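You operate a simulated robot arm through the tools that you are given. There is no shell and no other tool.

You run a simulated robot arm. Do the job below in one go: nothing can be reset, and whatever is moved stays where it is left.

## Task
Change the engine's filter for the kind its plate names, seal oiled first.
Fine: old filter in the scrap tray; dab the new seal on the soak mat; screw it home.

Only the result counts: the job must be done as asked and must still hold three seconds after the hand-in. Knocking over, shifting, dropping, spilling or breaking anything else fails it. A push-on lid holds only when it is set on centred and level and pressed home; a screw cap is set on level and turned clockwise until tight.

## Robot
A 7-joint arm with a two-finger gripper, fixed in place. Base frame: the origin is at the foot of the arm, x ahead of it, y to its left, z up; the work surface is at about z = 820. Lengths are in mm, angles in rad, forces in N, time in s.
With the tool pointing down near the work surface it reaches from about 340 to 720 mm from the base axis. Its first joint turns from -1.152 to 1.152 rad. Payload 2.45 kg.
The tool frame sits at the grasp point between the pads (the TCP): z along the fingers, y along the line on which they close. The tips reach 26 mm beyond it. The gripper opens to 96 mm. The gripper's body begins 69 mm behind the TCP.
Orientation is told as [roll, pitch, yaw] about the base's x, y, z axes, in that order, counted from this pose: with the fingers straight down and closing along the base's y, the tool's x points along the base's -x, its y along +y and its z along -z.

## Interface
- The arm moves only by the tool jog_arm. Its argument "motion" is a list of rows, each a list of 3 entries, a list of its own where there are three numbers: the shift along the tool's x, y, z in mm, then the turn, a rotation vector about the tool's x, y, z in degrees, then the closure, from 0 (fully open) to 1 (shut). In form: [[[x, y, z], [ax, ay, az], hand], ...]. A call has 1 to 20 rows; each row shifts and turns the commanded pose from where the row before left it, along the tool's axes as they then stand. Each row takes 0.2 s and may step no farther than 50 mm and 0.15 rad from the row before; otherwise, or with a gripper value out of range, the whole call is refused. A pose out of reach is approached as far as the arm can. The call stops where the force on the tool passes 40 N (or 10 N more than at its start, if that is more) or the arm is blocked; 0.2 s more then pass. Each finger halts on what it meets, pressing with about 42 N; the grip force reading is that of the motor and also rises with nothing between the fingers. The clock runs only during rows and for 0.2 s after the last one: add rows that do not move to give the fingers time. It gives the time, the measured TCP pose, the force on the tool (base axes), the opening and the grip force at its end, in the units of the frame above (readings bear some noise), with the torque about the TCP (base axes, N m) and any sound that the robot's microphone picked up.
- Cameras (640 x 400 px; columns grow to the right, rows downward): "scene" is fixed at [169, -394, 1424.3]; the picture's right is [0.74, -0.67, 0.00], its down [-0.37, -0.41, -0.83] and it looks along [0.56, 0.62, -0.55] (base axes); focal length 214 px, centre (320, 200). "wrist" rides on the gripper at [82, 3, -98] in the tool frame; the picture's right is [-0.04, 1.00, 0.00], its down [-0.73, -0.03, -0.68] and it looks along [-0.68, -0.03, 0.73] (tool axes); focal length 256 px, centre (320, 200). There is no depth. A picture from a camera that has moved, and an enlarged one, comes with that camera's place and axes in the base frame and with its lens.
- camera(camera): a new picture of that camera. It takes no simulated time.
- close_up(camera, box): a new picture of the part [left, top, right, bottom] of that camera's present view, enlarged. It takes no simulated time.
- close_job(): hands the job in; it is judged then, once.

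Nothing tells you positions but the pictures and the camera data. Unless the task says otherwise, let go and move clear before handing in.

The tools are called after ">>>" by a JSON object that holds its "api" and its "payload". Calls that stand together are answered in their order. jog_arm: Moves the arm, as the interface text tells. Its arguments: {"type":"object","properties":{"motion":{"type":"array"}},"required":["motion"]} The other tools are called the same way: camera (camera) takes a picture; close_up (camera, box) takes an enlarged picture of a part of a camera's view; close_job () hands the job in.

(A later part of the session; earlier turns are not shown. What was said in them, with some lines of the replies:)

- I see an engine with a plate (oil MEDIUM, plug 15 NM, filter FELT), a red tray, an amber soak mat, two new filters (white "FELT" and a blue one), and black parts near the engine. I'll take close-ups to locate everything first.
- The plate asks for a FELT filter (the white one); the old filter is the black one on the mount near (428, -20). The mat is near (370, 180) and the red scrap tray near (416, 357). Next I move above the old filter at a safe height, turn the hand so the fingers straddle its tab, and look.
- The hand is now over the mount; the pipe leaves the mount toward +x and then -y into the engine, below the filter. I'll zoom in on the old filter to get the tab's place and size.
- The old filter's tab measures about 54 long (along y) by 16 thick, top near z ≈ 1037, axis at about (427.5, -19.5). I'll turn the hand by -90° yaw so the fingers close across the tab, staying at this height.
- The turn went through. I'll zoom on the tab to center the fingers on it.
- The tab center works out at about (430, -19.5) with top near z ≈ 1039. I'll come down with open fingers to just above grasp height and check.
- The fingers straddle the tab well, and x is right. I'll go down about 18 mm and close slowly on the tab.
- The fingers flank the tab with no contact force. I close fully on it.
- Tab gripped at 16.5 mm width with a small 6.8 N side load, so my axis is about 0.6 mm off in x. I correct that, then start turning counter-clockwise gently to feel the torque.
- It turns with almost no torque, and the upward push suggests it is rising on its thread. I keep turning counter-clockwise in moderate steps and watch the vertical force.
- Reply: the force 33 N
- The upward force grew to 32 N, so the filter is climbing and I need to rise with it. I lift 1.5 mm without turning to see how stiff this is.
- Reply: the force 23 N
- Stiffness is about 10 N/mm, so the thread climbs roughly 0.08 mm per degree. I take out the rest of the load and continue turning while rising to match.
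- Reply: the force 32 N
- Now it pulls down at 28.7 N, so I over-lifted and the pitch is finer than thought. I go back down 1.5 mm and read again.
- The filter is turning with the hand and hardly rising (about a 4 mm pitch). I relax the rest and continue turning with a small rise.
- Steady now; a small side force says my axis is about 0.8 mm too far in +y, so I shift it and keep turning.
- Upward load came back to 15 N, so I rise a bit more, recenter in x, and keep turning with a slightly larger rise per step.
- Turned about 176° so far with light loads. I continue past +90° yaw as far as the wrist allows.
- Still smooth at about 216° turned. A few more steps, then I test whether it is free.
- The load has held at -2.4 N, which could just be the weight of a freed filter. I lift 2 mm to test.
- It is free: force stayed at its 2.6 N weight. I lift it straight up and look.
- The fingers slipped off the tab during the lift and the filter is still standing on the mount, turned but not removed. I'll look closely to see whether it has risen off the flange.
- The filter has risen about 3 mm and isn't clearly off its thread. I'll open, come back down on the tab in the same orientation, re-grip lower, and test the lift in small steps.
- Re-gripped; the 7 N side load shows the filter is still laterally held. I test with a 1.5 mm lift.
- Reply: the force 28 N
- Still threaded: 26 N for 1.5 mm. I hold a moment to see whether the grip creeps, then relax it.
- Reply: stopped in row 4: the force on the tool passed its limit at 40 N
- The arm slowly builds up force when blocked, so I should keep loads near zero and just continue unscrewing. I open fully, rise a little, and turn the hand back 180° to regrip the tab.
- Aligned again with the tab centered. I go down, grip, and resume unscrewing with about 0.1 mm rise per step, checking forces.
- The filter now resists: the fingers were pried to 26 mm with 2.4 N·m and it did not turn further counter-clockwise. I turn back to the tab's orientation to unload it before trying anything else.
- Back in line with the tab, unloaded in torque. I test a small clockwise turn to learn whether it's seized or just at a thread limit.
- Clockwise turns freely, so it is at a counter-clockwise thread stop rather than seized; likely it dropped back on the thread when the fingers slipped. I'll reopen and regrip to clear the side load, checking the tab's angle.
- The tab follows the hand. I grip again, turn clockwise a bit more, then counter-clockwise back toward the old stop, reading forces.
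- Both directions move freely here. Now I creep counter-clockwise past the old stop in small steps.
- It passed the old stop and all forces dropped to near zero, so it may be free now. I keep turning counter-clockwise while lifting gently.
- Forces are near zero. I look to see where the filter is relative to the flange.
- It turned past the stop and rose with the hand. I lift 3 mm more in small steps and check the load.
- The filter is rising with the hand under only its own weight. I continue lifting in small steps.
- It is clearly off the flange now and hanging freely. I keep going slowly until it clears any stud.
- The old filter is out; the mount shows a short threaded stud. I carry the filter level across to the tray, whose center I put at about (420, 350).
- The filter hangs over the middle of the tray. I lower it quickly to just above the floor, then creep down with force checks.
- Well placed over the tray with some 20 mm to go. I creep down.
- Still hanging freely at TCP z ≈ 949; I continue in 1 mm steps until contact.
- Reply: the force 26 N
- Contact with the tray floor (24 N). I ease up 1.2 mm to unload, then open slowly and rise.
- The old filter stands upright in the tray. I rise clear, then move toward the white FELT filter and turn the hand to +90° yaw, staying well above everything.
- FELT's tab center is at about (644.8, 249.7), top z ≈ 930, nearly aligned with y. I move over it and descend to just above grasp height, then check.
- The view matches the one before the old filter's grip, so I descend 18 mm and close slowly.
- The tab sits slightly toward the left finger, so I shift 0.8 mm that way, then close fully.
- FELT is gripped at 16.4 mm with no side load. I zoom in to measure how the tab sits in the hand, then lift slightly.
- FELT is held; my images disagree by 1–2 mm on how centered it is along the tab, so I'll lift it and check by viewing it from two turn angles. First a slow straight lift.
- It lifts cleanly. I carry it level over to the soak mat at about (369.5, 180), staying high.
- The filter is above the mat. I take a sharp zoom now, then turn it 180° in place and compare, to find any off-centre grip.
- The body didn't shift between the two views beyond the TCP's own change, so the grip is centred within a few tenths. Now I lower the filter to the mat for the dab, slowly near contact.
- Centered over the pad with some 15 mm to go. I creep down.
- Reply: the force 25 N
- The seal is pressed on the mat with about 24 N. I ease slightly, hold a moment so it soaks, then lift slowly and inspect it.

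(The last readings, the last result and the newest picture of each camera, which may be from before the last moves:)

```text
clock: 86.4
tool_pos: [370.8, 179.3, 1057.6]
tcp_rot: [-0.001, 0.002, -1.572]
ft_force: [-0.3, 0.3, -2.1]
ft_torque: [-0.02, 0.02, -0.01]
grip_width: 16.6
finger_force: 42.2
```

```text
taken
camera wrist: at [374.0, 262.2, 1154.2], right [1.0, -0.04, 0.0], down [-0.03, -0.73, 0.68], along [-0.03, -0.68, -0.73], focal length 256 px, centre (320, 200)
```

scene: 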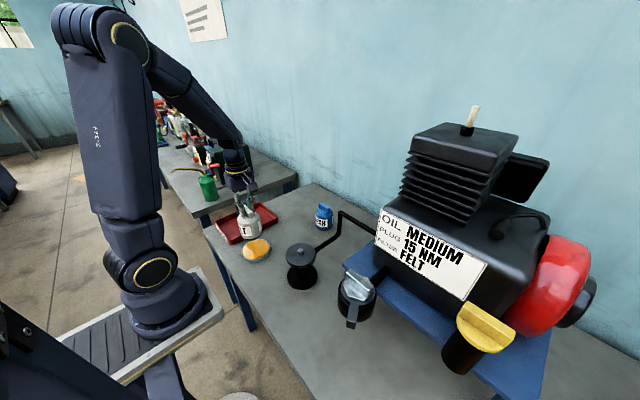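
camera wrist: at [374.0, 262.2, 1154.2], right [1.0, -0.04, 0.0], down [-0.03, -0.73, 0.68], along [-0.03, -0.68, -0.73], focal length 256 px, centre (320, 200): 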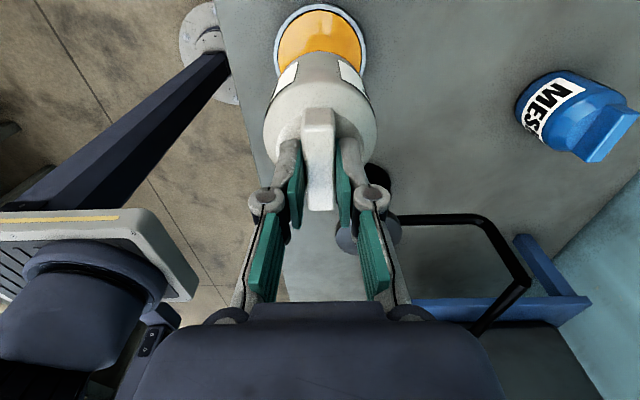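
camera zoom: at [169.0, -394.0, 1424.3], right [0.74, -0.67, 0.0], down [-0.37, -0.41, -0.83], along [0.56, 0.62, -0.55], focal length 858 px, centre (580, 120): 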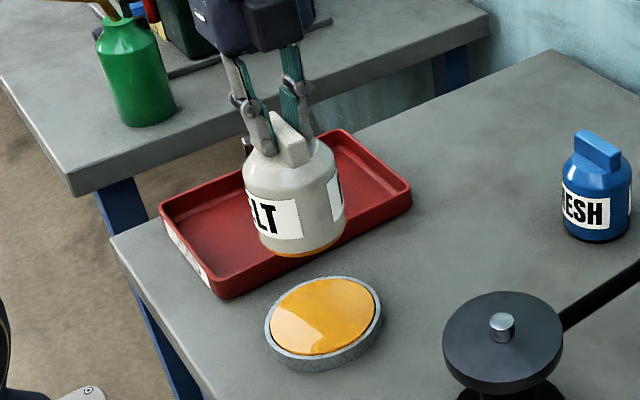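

The seal ring now shows oil. I raise the filter, carry it over the mount, and keep it well above the stud.

>>> {"api": "jog_arm", "payload": {"motion": [[[0, 0, -25], [0, 0, 0], 1], [[0, 0, -25], [0, 0, 0], 1], [[-18, 5.5, 0], [0, 0, 0], 1], [[-33, 10, 0], [0, 0, 0], 1], [[-33, 10, 0], [0, 0, 0], 1], [[-33, 10, 0], [0, 0, 0], 1], [[-33, 10, 0], [0, 0, 0], 1], [[-30, 9, 0], [0, 0, 0], 1], [[-19.3, 5, 0], [0, 0, 0], 1], [[0, 0, 0], [0, 0, 0], 1]]}}

>>> {"api": "jog_arm", "payload": {"motion": [[[0, 0, 0], [0, 0, -8.5], 1], [[0, 0, 0], [0, 0, -8.5], 1], [[0, 0, 0], [0, 0, -8.5], 1], [[0, 0, 0], [0, 0, -8.5], 1], [[0, 0, 0], [0, 0, -8.5], 1], [[0, 0, 0], [0, 0, -8.5], 1], [[0, 0, 0], [0, 0, -8.5], 1], [[0, 0, 0], [0, 0, -8.5], 1], [[0, 0, 0], [0, 0, -8.5], 1], [[0, 0, 0], [0, 0, -8.5], 1], [[0, 0, 0], [0, 0, -8.5], 1], [[0, 0, 0], [0, 0, -8.5], 1], [[0, 0, 0], [0, 0, -8.5], 1], [[0, 0, 0], [0, 0, -8.5], 1]]}}

>>> {"api": "jog_arm", "payload": {"motion": [[[0, 0, 0], [0, 0, -8.5], 1], [[0, 0, 0], [0, 0, -8.5], 1], [[0, 0, 0], [0, 0, -8.5], 1], [[0, 0, 0], [0, 0, -8.5], 1], [[0, 0, 0], [0, 0, -8.5], 1], [[0, 0, 0], [0, 0, -8.5], 1], [[0, 0, 0], [0, 0, -8.5], 1], [[0, 0, 0], [0, 0, -8.5], 1], [[0, 0, 0], [0, 0, -8.5], 1], [[0, 0, 0], [0, 0, -8.5], 1], [[0, 0, 0], [0, 0, -8.5], 1], [[0, 0, 0], [0, 0, -8.5], 1], [[0, 0, 0], [0, 0, -8.5], 1], [[0, 0, 0], [0, 0, -8.5], 1], [[0, 0, 0], [0, 0, 0], 1], [[0, 0, 0], [0, 0, 0], 1]]}}

>>> {"api": "close_up", "payload": {"camera": "scene", "box": [265, 190, 335, 280]}}

>>> {"api": "camera", "payload": {"camera": "wrist"}}

```text
clock: 88.6
tool_pos: [427.2, -20.0, 1106.0]
tcp_rot: [-0.001, -0.001, -1.57]
ft_force: [-0.4, 0.4, -2.1]
ft_torque: [0.0, 0.0, -0.01]
grip_width: 16.5
finger_force: 41.7
```

```text
clock: 91.6
tool_pos: [429.4, -19.4, 1105.6]
tcp_rot: [0.001, -0.001, 0.508]
ft_force: [-0.6, 0.1, -2.7]
ft_torque: [0.01, 0.01, 0.02]
grip_width: 16.5
finger_force: 42.1
```

```text
clock: 95.0
tool_pos: [430.6, -19.9, 1105.0]
tcp_rot: [0.001, -0.003, 2.582]
ft_force: [-1.2, -0.1, -1.9]
ft_torque: [-0.01, 0.0, 0.01]
grip_width: 16.5
finger_force: 41.9
```

```text
4.44 times, centred on (300, 235) of scene
camera zoom: at [169.0, -394.0, 1424.3], right [0.74, -0.67, 0.0], down [-0.37, -0.41, -0.83], along [0.56, 0.62, -0.55], focal length 953 px, centre (409, 44)
```

zoom: 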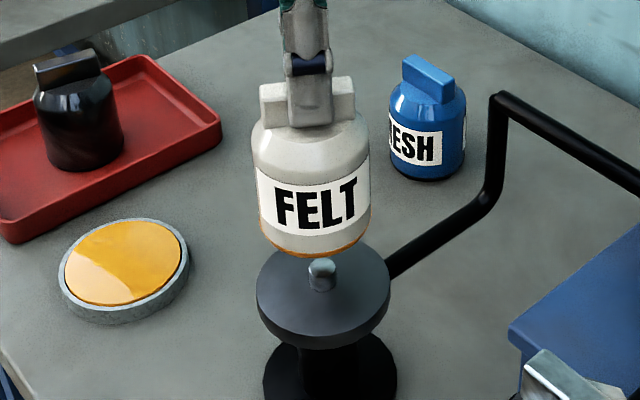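

```text
taken
camera wrist: at [497.3, -64.7, 1202.5], right [-0.56, -0.83, 0.0], down [-0.61, 0.41, 0.68], along [-0.56, 0.38, -0.73], focal length 256 px, centre (320, 200)
```

wrist: 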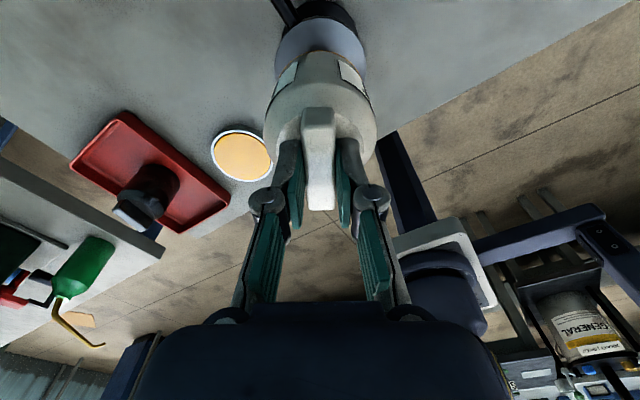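

I'm over the mount at yaw 2.58 rad, ready to screw clockwise. The filter looks about 1–1.5 mm off the stud axis, so I zoom in to measure before correcting.

>>> {"api": "close_up", "payload": {"camera": "scene", "box": [280, 220, 320, 270]}}

```text
8.00 times, centred on (300, 245) of scene
camera zoom: at [169.0, -394.0, 1424.3], right [0.74, -0.67, 0.0], down [-0.37, -0.41, -0.83], along [0.56, 0.62, -0.55], focal length 1716 px, centre (480, -160)
```

zoom: 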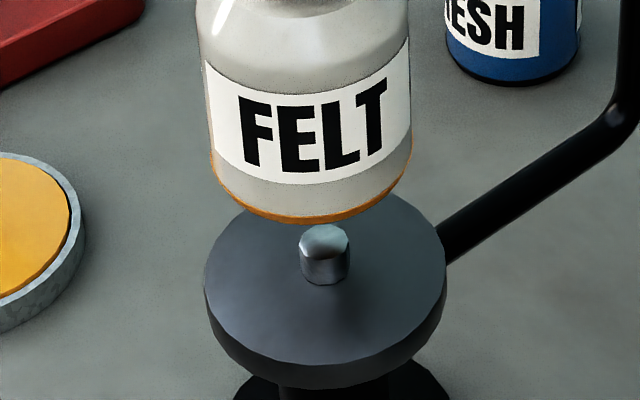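

The scene view shows the filter's lower end about 2.4 mm left of the stud axis. I check the other direction with the wrist camera.

>>> {"api": "close_up", "payload": {"camera": "wrist", "box": [250, 0, 390, 110]}}

>>> {"api": "close_up", "payload": {"camera": "wrist", "box": [250, 90, 390, 230]}}

```text
3.64 times, centred on (320, 55) of wrist
camera zoom: at [497.3, -64.7, 1202.5], right [-0.56, -0.83, 0.0], down [-0.61, 0.41, 0.68], along [-0.56, 0.38, -0.73], focal length 931 px, centre (320, 727)
```

zoom: 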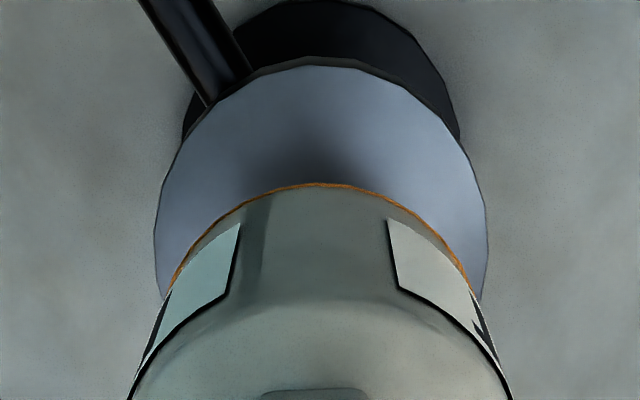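

```text
2.86 times, centred on (320, 160) of wrist
camera zoom: at [497.3, -64.7, 1202.5], right [-0.56, -0.83, 0.0], down [-0.61, 0.41, 0.68], along [-0.56, 0.38, -0.73], focal length 731 px, centre (320, 314)
```

zoom: 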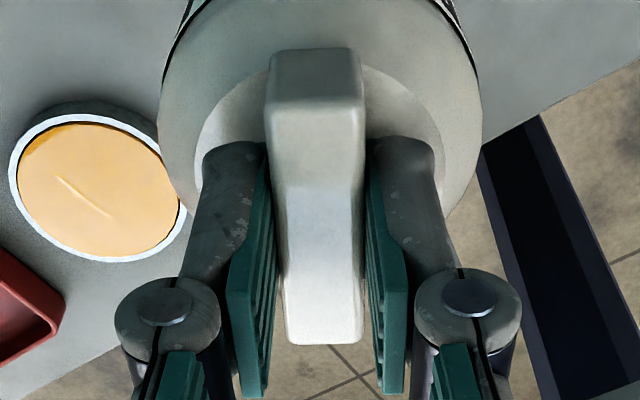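

In the tool's closing direction the filter and flange line up; the offset is along the tab direction, maybe from a slight tilt gained at the mat. I zoom further to measure the body's tilt.

>>> {"api": "close_up", "payload": {"camera": "scene", "box": [284, 205, 316, 245]}}

>>> {"api": "close_up", "payload": {"camera": "scene", "box": [284, 235, 324, 285]}}

```text
10.00 times, centred on (300, 225) of scene
camera zoom: at [169.0, -394.0, 1424.3], right [0.74, -0.67, 0.0], down [-0.37, -0.41, -0.83], along [0.56, 0.62, -0.55], focal length 2145 px, centre (520, -50)
```

zoom: 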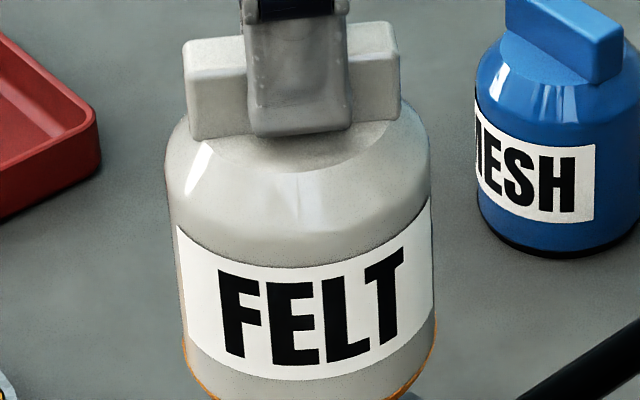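

```text
8.00 times, centred on (304, 260) of scene
camera zoom: at [169.0, -394.0, 1424.3], right [0.74, -0.67, 0.0], down [-0.37, -0.41, -0.83], along [0.56, 0.62, -0.55], focal length 1716 px, centre (448, -280)
```

zoom: 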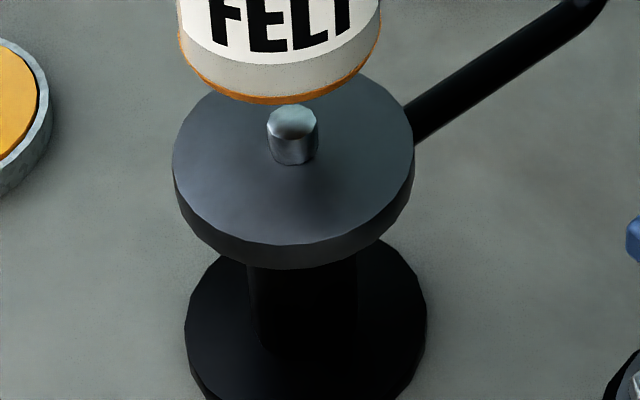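

The body is level, and the fit to the stud needs about 1.4 mm along the tool's x. I shift that and come down to just above the stud top.

>>> {"api": "jog_arm", "payload": {"motion": [[[1.4, 0, 0], [0, 0, 0], 1], [[0, 0, 10], [0, 0, 0], 1], [[0, 0, 12], [0, 0, 0], 1], [[0, 0, 10], [0, 0, 0], 1], [[0, 0, 0], [0, 0, 0], 1], [[0, 0, 0], [0, 0, 0], 1]]}}

>>> {"api": "close_up", "payload": {"camera": "scene", "box": [280, 225, 320, 275]}}

>>> {"api": "close_up", "payload": {"camera": "wrist", "box": [250, 0, 390, 110]}}

```text
clock: 96.4
tool_pos: [430.4, -20.6, 1074.0]
tcp_rot: [0.001, -0.002, 2.583]
ft_force: [-0.2, 0.1, -1.9]
ft_torque: [-0.01, -0.04, -0.02]
grip_width: 16.3
finger_force: 41.9
```

```text
8.00 times, centred on (300, 250) of scene
camera zoom: at [169.0, -394.0, 1424.3], right [0.74, -0.67, 0.0], down [-0.37, -0.41, -0.83], along [0.56, 0.62, -0.55], focal length 1716 px, centre (480, -200)
```

zoom: 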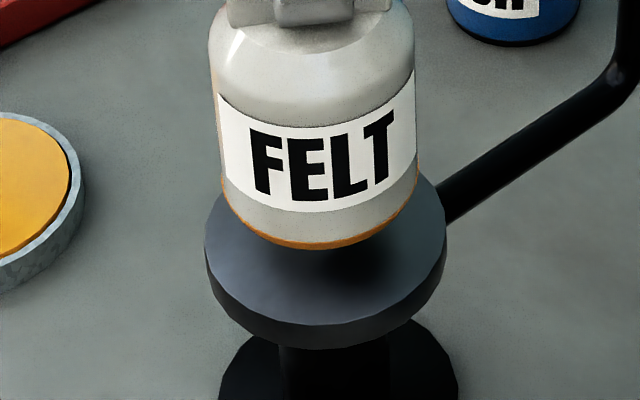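

```text
3.64 times, centred on (320, 55) of wrist
camera zoom: at [498.0, -66.1, 1170.4], right [-0.56, -0.83, 0.0], down [-0.61, 0.41, 0.68], along [-0.56, 0.38, -0.73], focal length 931 px, centre (320, 727)
```

zoom: 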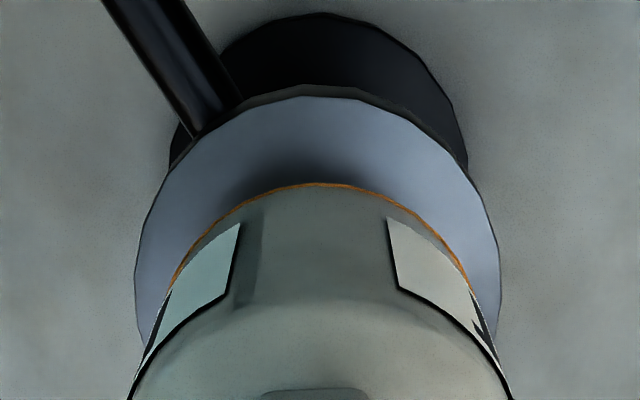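

Very close now: about 0.5 mm in tool x and 0.7 mm in tool y remain. I correct those and lower over the stud in small steps.

>>> {"api": "jog_arm", "payload": {"motion": [[[0.5, -0.7, 0], [0, 0, 0], 1], [[0, 0, 2], [0, 0, 0], 1], [[0, 0, 2], [0, 0, 0], 1], [[0, 0, 2], [0, 0, 0], 1]]}}

>>> {"api": "jog_arm", "payload": {"motion": [[[0, 0, 2], [0, 0, 0], 1], [[0, 0, 2], [0, 0, 0], 1], [[0, 0, 2], [0, 0, 0], 1]]}}

>>> {"api": "close_up", "payload": {"camera": "scene", "box": [280, 225, 320, 275]}}

>>> {"api": "close_up", "payload": {"camera": "wrist", "box": [250, 0, 390, 110]}}

```text
clock: 97.4
tool_pos: [430.5, -19.8, 1066.6]
tcp_rot: [0.0, 0.001, 2.582]
ft_force: [0.7, 0.8, -2.6]
ft_torque: [0.03, -0.02, 0.01]
grip_width: 16.5
finger_force: 41.8
```

```text
clock: 98.2
tool_pos: [431.7, -21.0, 1060.4]
tcp_rot: [0.001, -0.001, 2.583]
ft_force: [0.3, 0.4, -2.5]
ft_torque: [0.01, 0.02, 0.01]
grip_width: 16.3
finger_force: 42.1
```

```text
8.00 times, centred on (300, 250) of scene
camera zoom: at [169.0, -394.0, 1424.3], right [0.74, -0.67, 0.0], down [-0.37, -0.41, -0.83], along [0.56, 0.62, -0.55], focal length 1716 px, centre (480, -200)
```

zoom: 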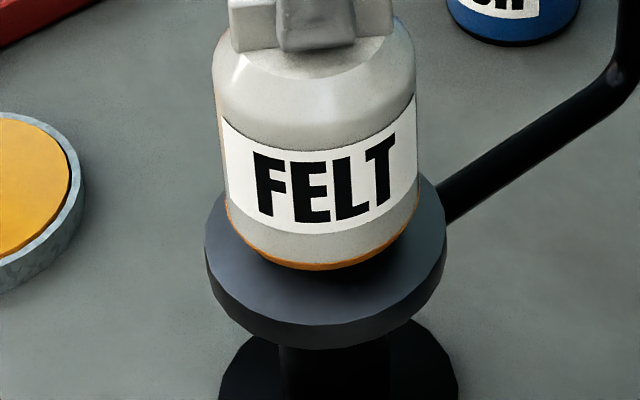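

```text
3.64 times, centred on (320, 55) of wrist
camera zoom: at [499.0, -65.1, 1158.1], right [-0.56, -0.83, 0.0], down [-0.61, 0.41, 0.68], along [-0.56, 0.38, -0.73], focal length 931 px, centre (320, 727)
```

zoom: 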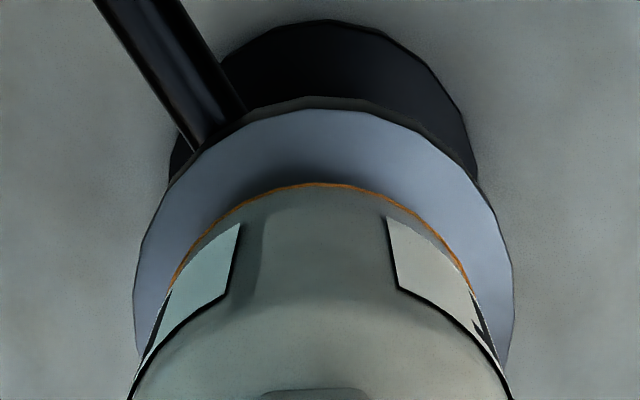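

Aligned to about half a millimetre with no contact yet. I continue down slowly.

>>> {"api": "jog_arm", "payload": {"motion": [[[0, 0.3, 2], [0, 0, 0], 1], [[0, 0, 1.5], [0, 0, 0], 1], [[0, 0, 1.5], [0, 0, 0], 1]]}}

>>> {"api": "jog_arm", "payload": {"motion": [[[0, 0, 1], [0, 0, 0], 1], [[0, 0, 1], [0, 0, 0], 1], [[0, 0, 1], [0, 0, 0], 1]]}}

```text
clock: 99.0
tool_pos: [431.7, -20.5, 1057.1]
tcp_rot: [-0.001, -0.002, 2.585]
ft_force: [-0.8, 0.4, -2.6]
ft_torque: [0.0, 0.01, 0.0]
grip_width: 16.4
finger_force: 42.4
```

```text
clock: 99.8
tool_pos: [431.3, -20.7, 1053.7]
tcp_rot: [0.0, 0.0, 2.584]
ft_force: [-1.0, 0.4, -2.5]
ft_torque: [-0.03, 0.0, -0.02]
grip_width: 16.5
finger_force: 41.8
```

>>> {"api": "jog_arm", "payload": {"motion": [[[0, 0, 1], [0, 0, 0], 1], [[0, 0, 1], [0, 0, 0], 1]]}}

>>> {"api": "jog_arm", "payload": {"motion": [[[0, 0, 1], [0, 0, 0], 1], [[0, 0, 0.5], [0, 0, 0], 1]]}}

>>> {"api": "close_up", "payload": {"camera": "scene", "box": [280, 225, 320, 275]}}

```text
clock: 100.4
tool_pos: [430.6, -20.4, 1051.9]
tcp_rot: [0.0, -0.001, 2.582]
ft_force: [-1.9, -0.4, 1.9]
ft_torque: [0.02, 0.1, -0.02]
grip_width: 16.3
finger_force: 41.9
```

```text
clock: 101.0
tool_pos: [431.6, -19.8, 1050.6]
tcp_rot: [0.0, 0.0, 2.583]
ft_force: [-11.3, -0.8, 30.6]
ft_torque: [0.3, 0.88, -0.02]
grip_width: 16.1
finger_force: 41.9
```

```text
8.00 times, centred on (300, 250) of scene
camera zoom: at [168.2, -394.0, 1424.4], right [0.74, -0.67, 0.0], down [-0.37, -0.41, -0.83], along [0.56, 0.62, -0.55], focal length 1716 px, centre (480, -200)
```

zoom: 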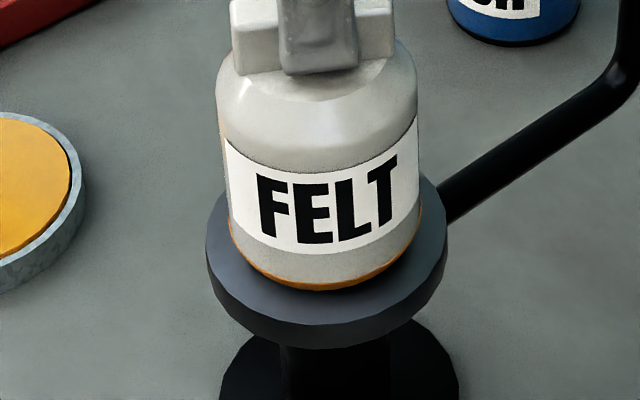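

It touches at the same height where the old filter came off its thread. I ease the load to a light push, then start turning clockwise with a slight feed.

>>> {"api": "jog_arm", "payload": {"motion": [[[0, 0, -1], [0, 0, 0], 1], [[0, 0, 0], [0, 0, 0], 1]]}}

>>> {"api": "jog_arm", "payload": {"motion": [[[0, 0, 0], [0, 0, 6], 1], [[0, 0, 0], [0, 0, 6], 1]]}}

```text
clock: 101.6
tool_pos: [431.5, -21.8, 1050.7]
tcp_rot: [-0.001, -0.002, 2.582]
ft_force: [-8.2, 0.5, 16.3]
ft_torque: [-0.19, -0.23, -0.01]
grip_width: 16.4
finger_force: 42.4
```

```text
clock: 102.2
tool_pos: [430.5, -21.9, 1051.7]
tcp_rot: [0.0, -0.001, 2.373]
ft_force: [-4.6, -1.4, 5.6]
ft_torque: [-0.13, 0.01, 0.03]
grip_width: 16.3
finger_force: 42.3
```

It turns with almost no torque under a light push. I continue clockwise with about 0.1 mm feed per 8°.

>>> {"api": "jog_arm", "payload": {"motion": [[[0, 0, 0.1], [0, 0, 8], 1], [[0, 0, 0.1], [0, 0, 8], 1], [[0, 0, 0.1], [0, 0, 8], 1], [[0, 0, 0.1], [0, 0, 8], 1]]}}

>>> {"api": "close_up", "payload": {"camera": "scene", "box": [280, 225, 320, 275]}}

```text
clock: 103.2
tool_pos: [430.5, -19.7, 1050.5]
tcp_rot: [0.001, 0.0, 1.812]
ft_force: [-9.0, -11.0, 3.8]
ft_torque: [-0.25, 0.24, 0.01]
grip_width: 16.3
finger_force: 42.5
```

```text
8.00 times, centred on (300, 250) of scene
camera zoom: at [168.6, -394.4, 1424.3], right [0.74, -0.67, 0.0], down [-0.37, -0.41, -0.83], along [0.56, 0.62, -0.55], focal length 1716 px, centre (480, -200)
```

zoom: 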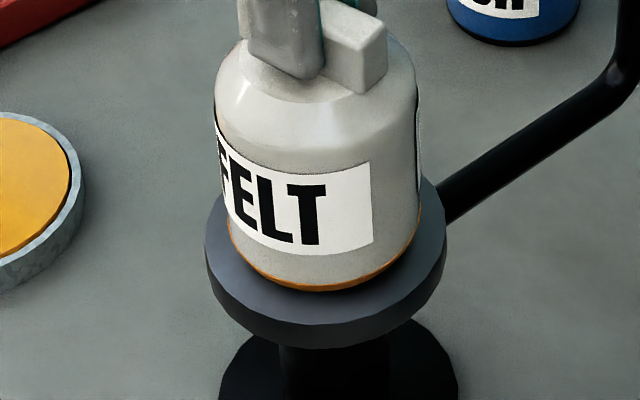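

Turning and settling; the side force shows my axis is about 0.8 mm off in x and y, so I shift and continue.

>>> {"api": "jog_arm", "payload": {"motion": [[[0.6, 0.85, 0], [0, 0, 0], 1], [[0, 0, 0.1], [0, 0, 8], 1], [[0, 0, 0.1], [0, 0, 8], 1], [[0, 0, 0.1], [0, 0, 8], 1], [[0, 0, 0.1], [0, 0, 8], 1]]}}

```text
clock: 104.4
tool_pos: [429.6, -21.0, 1050.3]
tcp_rot: [0.004, -0.001, 1.254]
ft_force: [-13.8, -4.8, 0.9]
ft_torque: [0.2, 0.15, 0.02]
grip_width: 16.5
finger_force: 42.6
```

The filter axis seems about 2 mm off the tool axis along the tab, so I'll turn about the filter's axis instead: correct now and add a small sideways shift with each step.

>>> {"api": "jog_arm", "payload": {"motion": [[[0.7, 0.9, 0], [0, 0, 0], 1], [[0.08, 0.26, 0.1], [0, 0, 8], 1], [[0.08, 0.26, 0.1], [0, 0, 8], 1], [[0.08, 0.26, 0.1], [0, 0, 8], 1], [[0.08, 0.26, 0.1], [0, 0, 8], 1]]}}

```text
clock: 105.6
tool_pos: [430.8, -21.1, 1050.8]
tcp_rot: [-0.001, -0.001, 0.697]
ft_force: [1.9, 9.3, -4.8]
ft_torque: [0.2, -0.01, 0.05]
grip_width: 16.6
finger_force: 42.1
```

Loads are small and now slightly downward, showing the thread is drawing it in. I correct and continue with a bit more feed.

>>> {"api": "jog_arm", "payload": {"motion": [[[-0.5, 0.4, 0.4], [0, 0, 0], 1], [[-0.05, 0.28, 0.12], [0, 0, 8], 1], [[-0.05, 0.28, 0.12], [0, 0, 8], 1], [[-0.05, 0.28, 0.12], [0, 0, 8], 1], [[-0.05, 0.28, 0.12], [0, 0, 8], 1]]}}

>>> {"api": "close_up", "payload": {"camera": "scene", "box": [280, 215, 320, 275]}}

>>> {"api": "close_up", "payload": {"camera": "wrist", "box": [250, 90, 390, 230]}}

```text
clock: 106.8
tool_pos: [429.8, -21.8, 1049.3]
tcp_rot: [-0.001, -0.001, 0.136]
ft_force: [9.4, -0.2, -6.3]
ft_torque: [0.05, -0.8, 0.02]
grip_width: 16.5
finger_force: 42.0
```

```text
6.67 times, centred on (300, 245) of scene
camera zoom: at [169.3, -394.0, 1424.3], right [0.74, -0.67, 0.0], down [-0.37, -0.41, -0.83], along [0.56, 0.62, -0.55], focal length 1430 px, centre (453, -100)
```

zoom: 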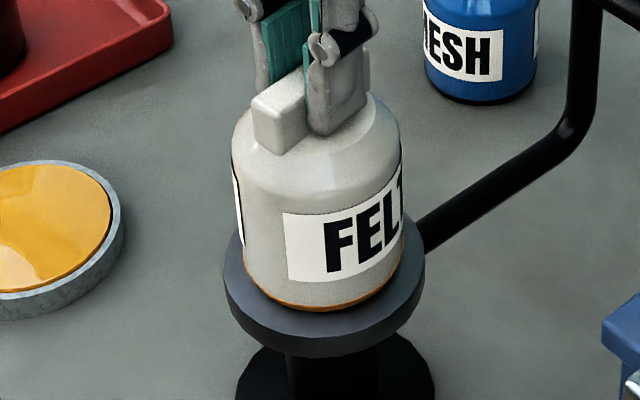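

```text
2.86 times, centred on (320, 160) of wrist
camera zoom: at [347.7, -27.0, 1146.4], right [-0.1, 1.0, 0.0], down [0.73, 0.07, 0.68], along [0.68, 0.06, -0.73], focal length 731 px, centre (320, 314)
```

zoom: 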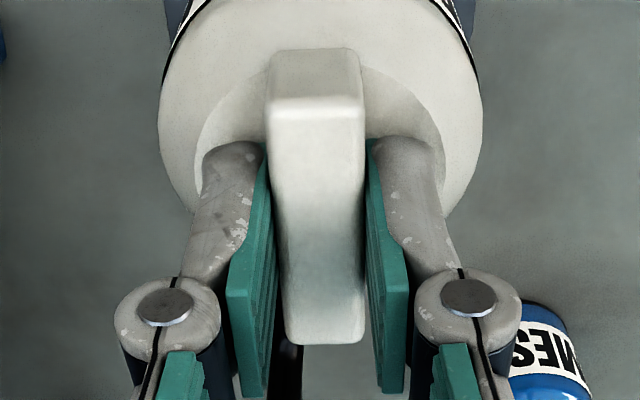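

The grip hasn't slipped, and the thread keeps drawing the filter down. I trim the axis by 0.8 mm, feed a little more, and keep turning.

>>> {"api": "jog_arm", "payload": {"motion": [[[-0.7, 0, 0.5], [0, 0, 0], 1], [[0, 0.1, 0.12], [0, 0, 8], 1], [[0, 0.1, 0.12], [0, 0, 8], 1], [[0, 0.1, 0.12], [0, 0, 8], 1], [[0, 0.1, 0.12], [0, 0, 8], 1]]}}

```text
clock: 108.0
tool_pos: [429.7, -20.3, 1047.9]
tcp_rot: [-0.001, 0.0, -0.424]
ft_force: [8.0, -14.1, -3.4]
ft_torque: [-0.38, -0.17, 0.02]
grip_width: 16.4
finger_force: 41.9
```

>>> {"api": "close_up", "payload": {"camera": "wrist", "box": [250, 0, 390, 230]}}

>>> {"api": "close_up", "payload": {"camera": "scene", "box": [280, 215, 320, 275]}}

```text
1.74 times, centred on (320, 115) of wrist
camera zoom: at [356.2, 17.8, 1145.5], right [0.45, 0.89, 0.0], down [0.66, -0.33, 0.68], along [0.61, -0.3, -0.73], focal length 445 px, centre (320, 348)
```

zoom: 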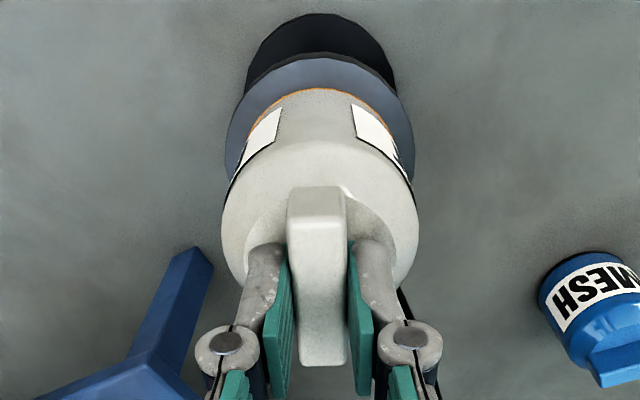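

```text
6.67 times, centred on (300, 245) of scene
camera zoom: at [169.3, -394.4, 1424.2], right [0.74, -0.67, 0.0], down [-0.37, -0.41, -0.83], along [0.56, 0.62, -0.55], focal length 1430 px, centre (453, -100)
```

zoom: 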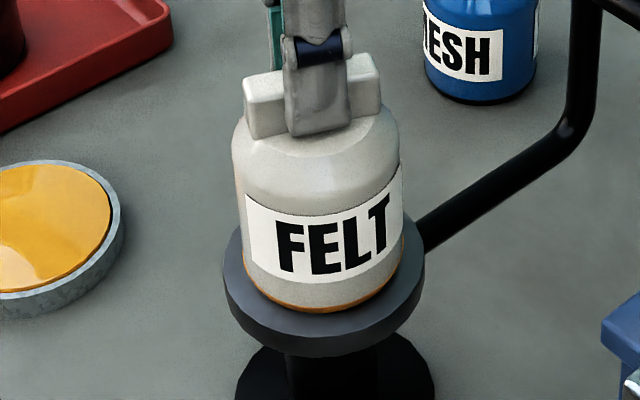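

Turned about 172° with the filter sinking as expected. I trim the side load and continue.

>>> {"api": "jog_arm", "payload": {"motion": [[[-0.9, -0.7, 0.2], [0, 0, 0], 1], [[0, 0, 0.12], [0, 0, 8], 1], [[0, 0, 0.12], [0, 0, 8], 1], [[0, 0, 0.12], [0, 0, 8], 1], [[0, 0, 0.12], [0, 0, 8], 1]]}}

```text
clock: 109.2
tool_pos: [427.5, -19.2, 1048.0]
tcp_rot: [-0.002, 0.003, -0.972]
ft_force: [-2.1, 2.2, -1.1]
ft_torque: [0.07, 0.05, 2.58]
grip_width: 27.1
finger_force: 42.1
```

The torque jumped to 2.6 N·m and the fingers were pried open, so the filter stopped turning: it looks tight. I look before unloading.

>>> {"api": "close_up", "payload": {"camera": "scene", "box": [280, 215, 320, 275]}}

>>> {"api": "close_up", "payload": {"camera": "wrist", "box": [250, 0, 390, 230]}}

```text
6.67 times, centred on (300, 245) of scene
camera zoom: at [168.9, -393.9, 1424.4], right [0.74, -0.67, 0.0], down [-0.37, -0.41, -0.83], along [0.56, 0.62, -0.55], focal length 1430 px, centre (453, -100)
```

zoom: 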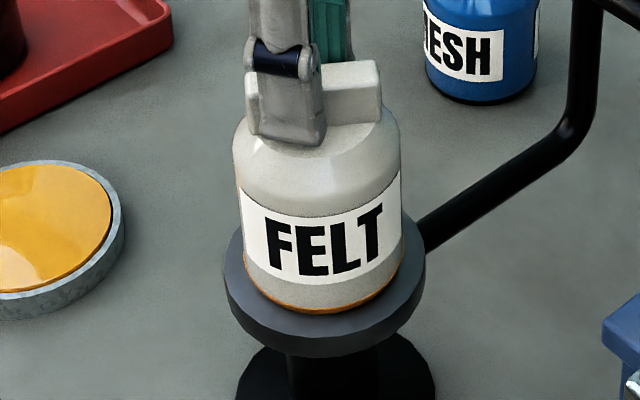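

```text
1.74 times, centred on (320, 115) of wrist
camera zoom: at [385.5, 51.0, 1145.2], right [0.85, 0.53, 0.0], down [0.39, -0.62, 0.68], along [0.36, -0.57, -0.74], focal length 445 px, centre (320, 348)
```

zoom: 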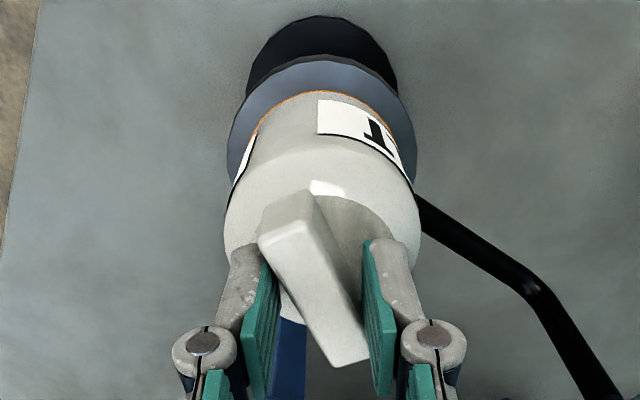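

The label shows the filter advanced to just about 180° from where it was set on and then stopped hard. I'll reopen, realign to the tab at about -0.56 rad, regrip, and give it one more firm clockwise turn to confirm it's tight.

>>> {"api": "jog_arm", "payload": {"motion": [[[0, 0, 0], [0, 0, 0], 0.4], [[0, 0, 0], [0, 0, 0], 0.3], [[0, 0, 0], [0, 0, 0], 0.3], [[0, 0, 0], [0, 0, -8], 0.3], [[0, 0, 0], [0, 0, -8], 0.3], [[0, 0, 0], [0, 0, -7.6], 0.3], [[0, 0, 0], [0, 0, 0], 0.3]]}}

>>> {"api": "close_up", "payload": {"camera": "wrist", "box": [250, 0, 390, 230]}}

>>> {"api": "close_up", "payload": {"camera": "scene", "box": [280, 215, 320, 275]}}

```text
clock: 110.8
tool_pos: [430.1, -20.9, 1047.9]
tcp_rot: [-0.001, 0.003, -0.564]
ft_force: [-1.0, 0.7, -0.8]
ft_torque: [-0.01, -0.02, 0.01]
grip_width: 67.2
finger_force: 0.1
```

```text
1.74 times, centred on (320, 115) of wrist
camera zoom: at [362.4, 27.4, 1144.9], right [0.57, 0.82, 0.0], down [0.6, -0.42, 0.68], along [0.56, -0.39, -0.73], focal length 445 px, centre (320, 348)
```

zoom: 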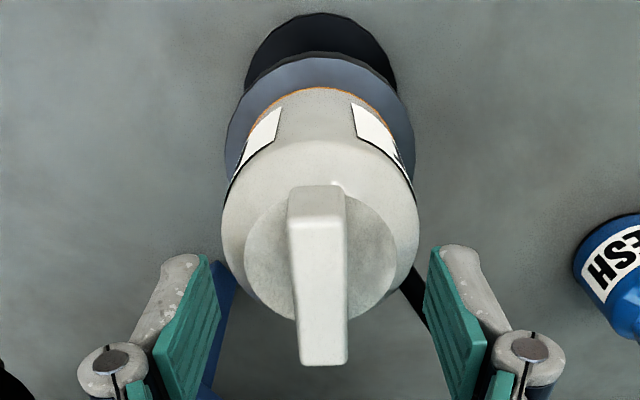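

```text
6.67 times, centred on (300, 245) of scene
camera zoom: at [169.0, -394.0, 1424.3], right [0.74, -0.67, 0.0], down [-0.37, -0.41, -0.83], along [0.56, 0.62, -0.55], focal length 1430 px, centre (453, -100)
```

zoom: 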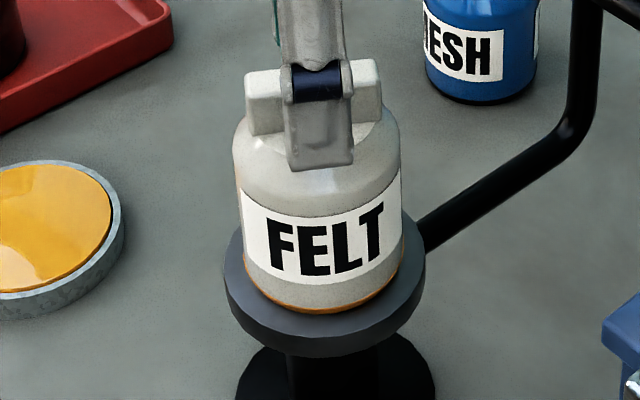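

The tab is exactly aligned. I close on it and apply a firm clockwise turn.

>>> {"api": "jog_arm", "payload": {"motion": [[[0, 0, 0], [0, 0, 0], 0.6], [[0, 0, 0], [0, 0, 0], 0.8], [[0, 0, 0], [0, 0, 0], 1], [[0, 0, 0], [0, 0, 0], 1], [[0, 0, 0], [0, 0, 0], 1], [[0, 0, 0], [0, 0, 0], 1]]}}

>>> {"api": "jog_arm", "payload": {"motion": [[[0, 0, 0], [0, 0, 3], 1], [[0, 0, 0], [0, 0, 3], 1]]}}

>>> {"api": "jog_arm", "payload": {"motion": [[[0, 0, 0], [0, 0, 3], 1], [[0, 0, 0], [0, 0, 3], 1]]}}

```text
clock: 112.2
tool_pos: [429.8, -20.1, 1047.8]
tcp_rot: [-0.001, 0.002, -0.565]
ft_force: [0.5, 1.8, 0.4]
ft_torque: [0.02, -0.01, 0.24]
grip_width: 16.5
finger_force: 42.2
```

```text
clock: 112.8
tool_pos: [429.6, -19.3, 1047.6]
tcp_rot: [-0.001, 0.002, -0.668]
ft_force: [-0.7, 2.6, 0.3]
ft_torque: [-0.01, -0.03, 1.55]
grip_width: 18.5
finger_force: 42.1
```

```text
clock: 113.4
tool_pos: [429.5, -19.0, 1047.9]
tcp_rot: [0.002, 0.001, -0.773]
ft_force: [1.2, 3.2, -0.1]
ft_torque: [0.09, 0.06, 1.82]
grip_width: 21.4
finger_force: 41.5
```

It holds against 1.8 N·m without moving, so it is home and tight. I turn back to unload, open, and rise clear.

>>> {"api": "jog_arm", "payload": {"motion": [[[0, 0, 0], [0, 0, -4], 1], [[0, 0, 0], [0, 0, -4], 1], [[0, 0, 0], [0, 0, -4], 1], [[0, 0, 0], [0, 0, 0], 0.8], [[0, 0, 0], [0, 0, 0], 0.5], [[0, 0, 0], [0, 0, 0], 0.2], [[0, 0, 0], [0, 0, 0], 0], [[0, 0, 0], [0, 0, 0], 0], [[0, 0, 0], [0, 0, 0], 0], [[0, 0, -10], [0, 0, 0], 0], [[0, 0, -25], [0, 0, 0], 0], [[0, 0, -40], [0, 0, 0], 0], [[0, 0, -40], [0, 0, 0], 0], [[0, 0, -40], [0, 0, 0], 0], [[0, 0, 0], [0, 0, 0], 0]]}}

>>> {"api": "close_up", "payload": {"camera": "scene", "box": [280, 215, 320, 275]}}

>>> {"api": "close_up", "payload": {"camera": "scene", "box": [284, 245, 316, 275]}}

>>> {"api": "camera", "payload": {"camera": "wrist"}}

>>> {"api": "camera", "payload": {"camera": "scene"}}

```text
clock: 116.6
tool_pos: [430.8, -22.1, 1201.7]
tcp_rot: [0.001, 0.002, -0.565]
ft_force: [0.1, -0.4, -0.9]
ft_torque: [-0.01, 0.0, 0.03]
grip_width: 95.9
finger_force: 0.1
```

```text
6.67 times, centred on (300, 245) of scene
camera zoom: at [169.0, -394.0, 1424.3], right [0.74, -0.67, 0.0], down [-0.37, -0.41, -0.83], along [0.56, 0.62, -0.55], focal length 1430 px, centre (453, -100)
```

zoom: 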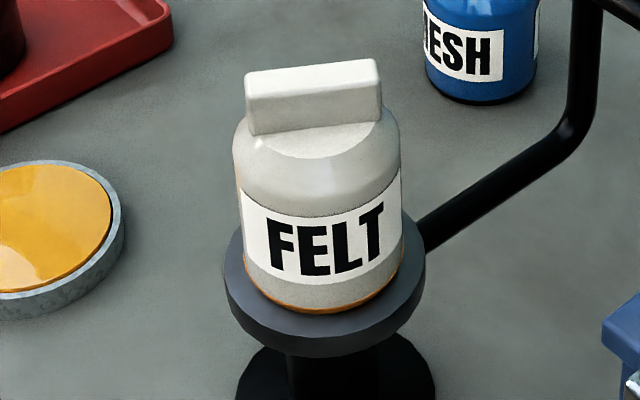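

```text
13.33 times, centred on (300, 260) of scene
camera zoom: at [169.0, -394.0, 1424.3], right [0.74, -0.67, 0.0], down [-0.37, -0.41, -0.83], along [0.56, 0.62, -0.55], focal length 2860 px, centre (587, -600)
```

zoom: 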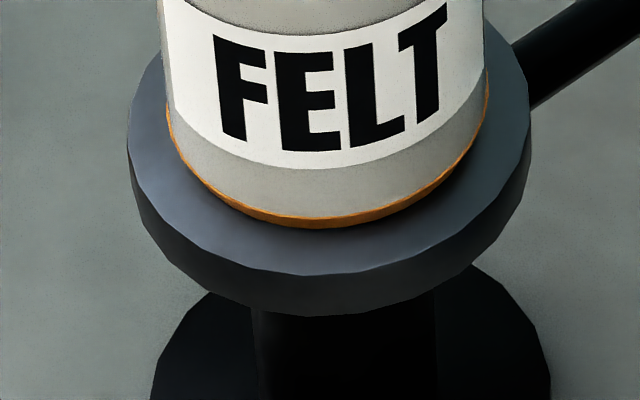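

```text
taken
camera wrist: at [362.8, 26.0, 1300.0], right [0.57, 0.82, 0.0], down [0.6, -0.42, 0.68], along [0.56, -0.39, -0.73], focal length 256 px, centre (320, 200)
```

wrist: 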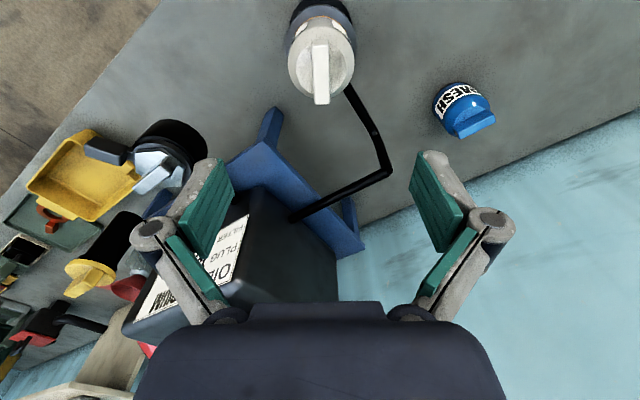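

```text
taken
```

scene: 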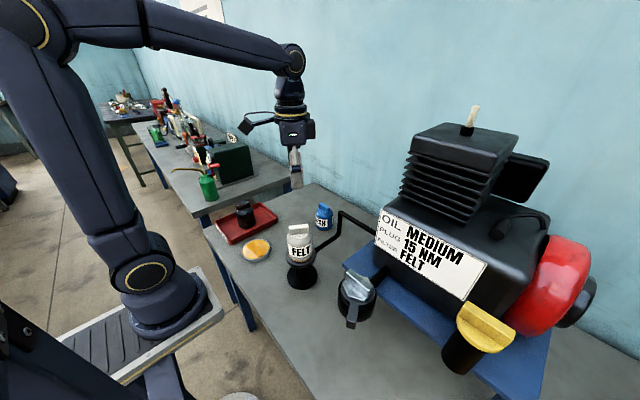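

The FELT filter sits flush and level on the mount, tight, with its seal oiled. The old filter stands in the scrap tray, the mat and the MESH filter are undisturbed, and the hand is open and clear, so I hand the job in.

>>> {"api": "close_job", "payload": {}}

```text
The job is handed in.
```

I swapped the engine's filter for FELT, the kind its plate names, and handed the job in; no verdict came back.

- **Old filter:** It is unscrewed and standing upright in the scrap tray. The fingers slipped off it once during the first lift. It dropped back onto the stud and I had to loosen it a second time, but nothing else was touched.
- **New seal:** I pressed it on the soak mat at about 24 N, and its ring showed oil afterwards.
- **New filter:** It turned about half a turn onto the mount and stopped hard. On a second grip it held against 1.8 N·m without moving, and it sits flush and level on the flange.
- **Everything else:** The MESH filter, mat, tray and mount look where they were. I opened the hand and moved it clear before handing in.
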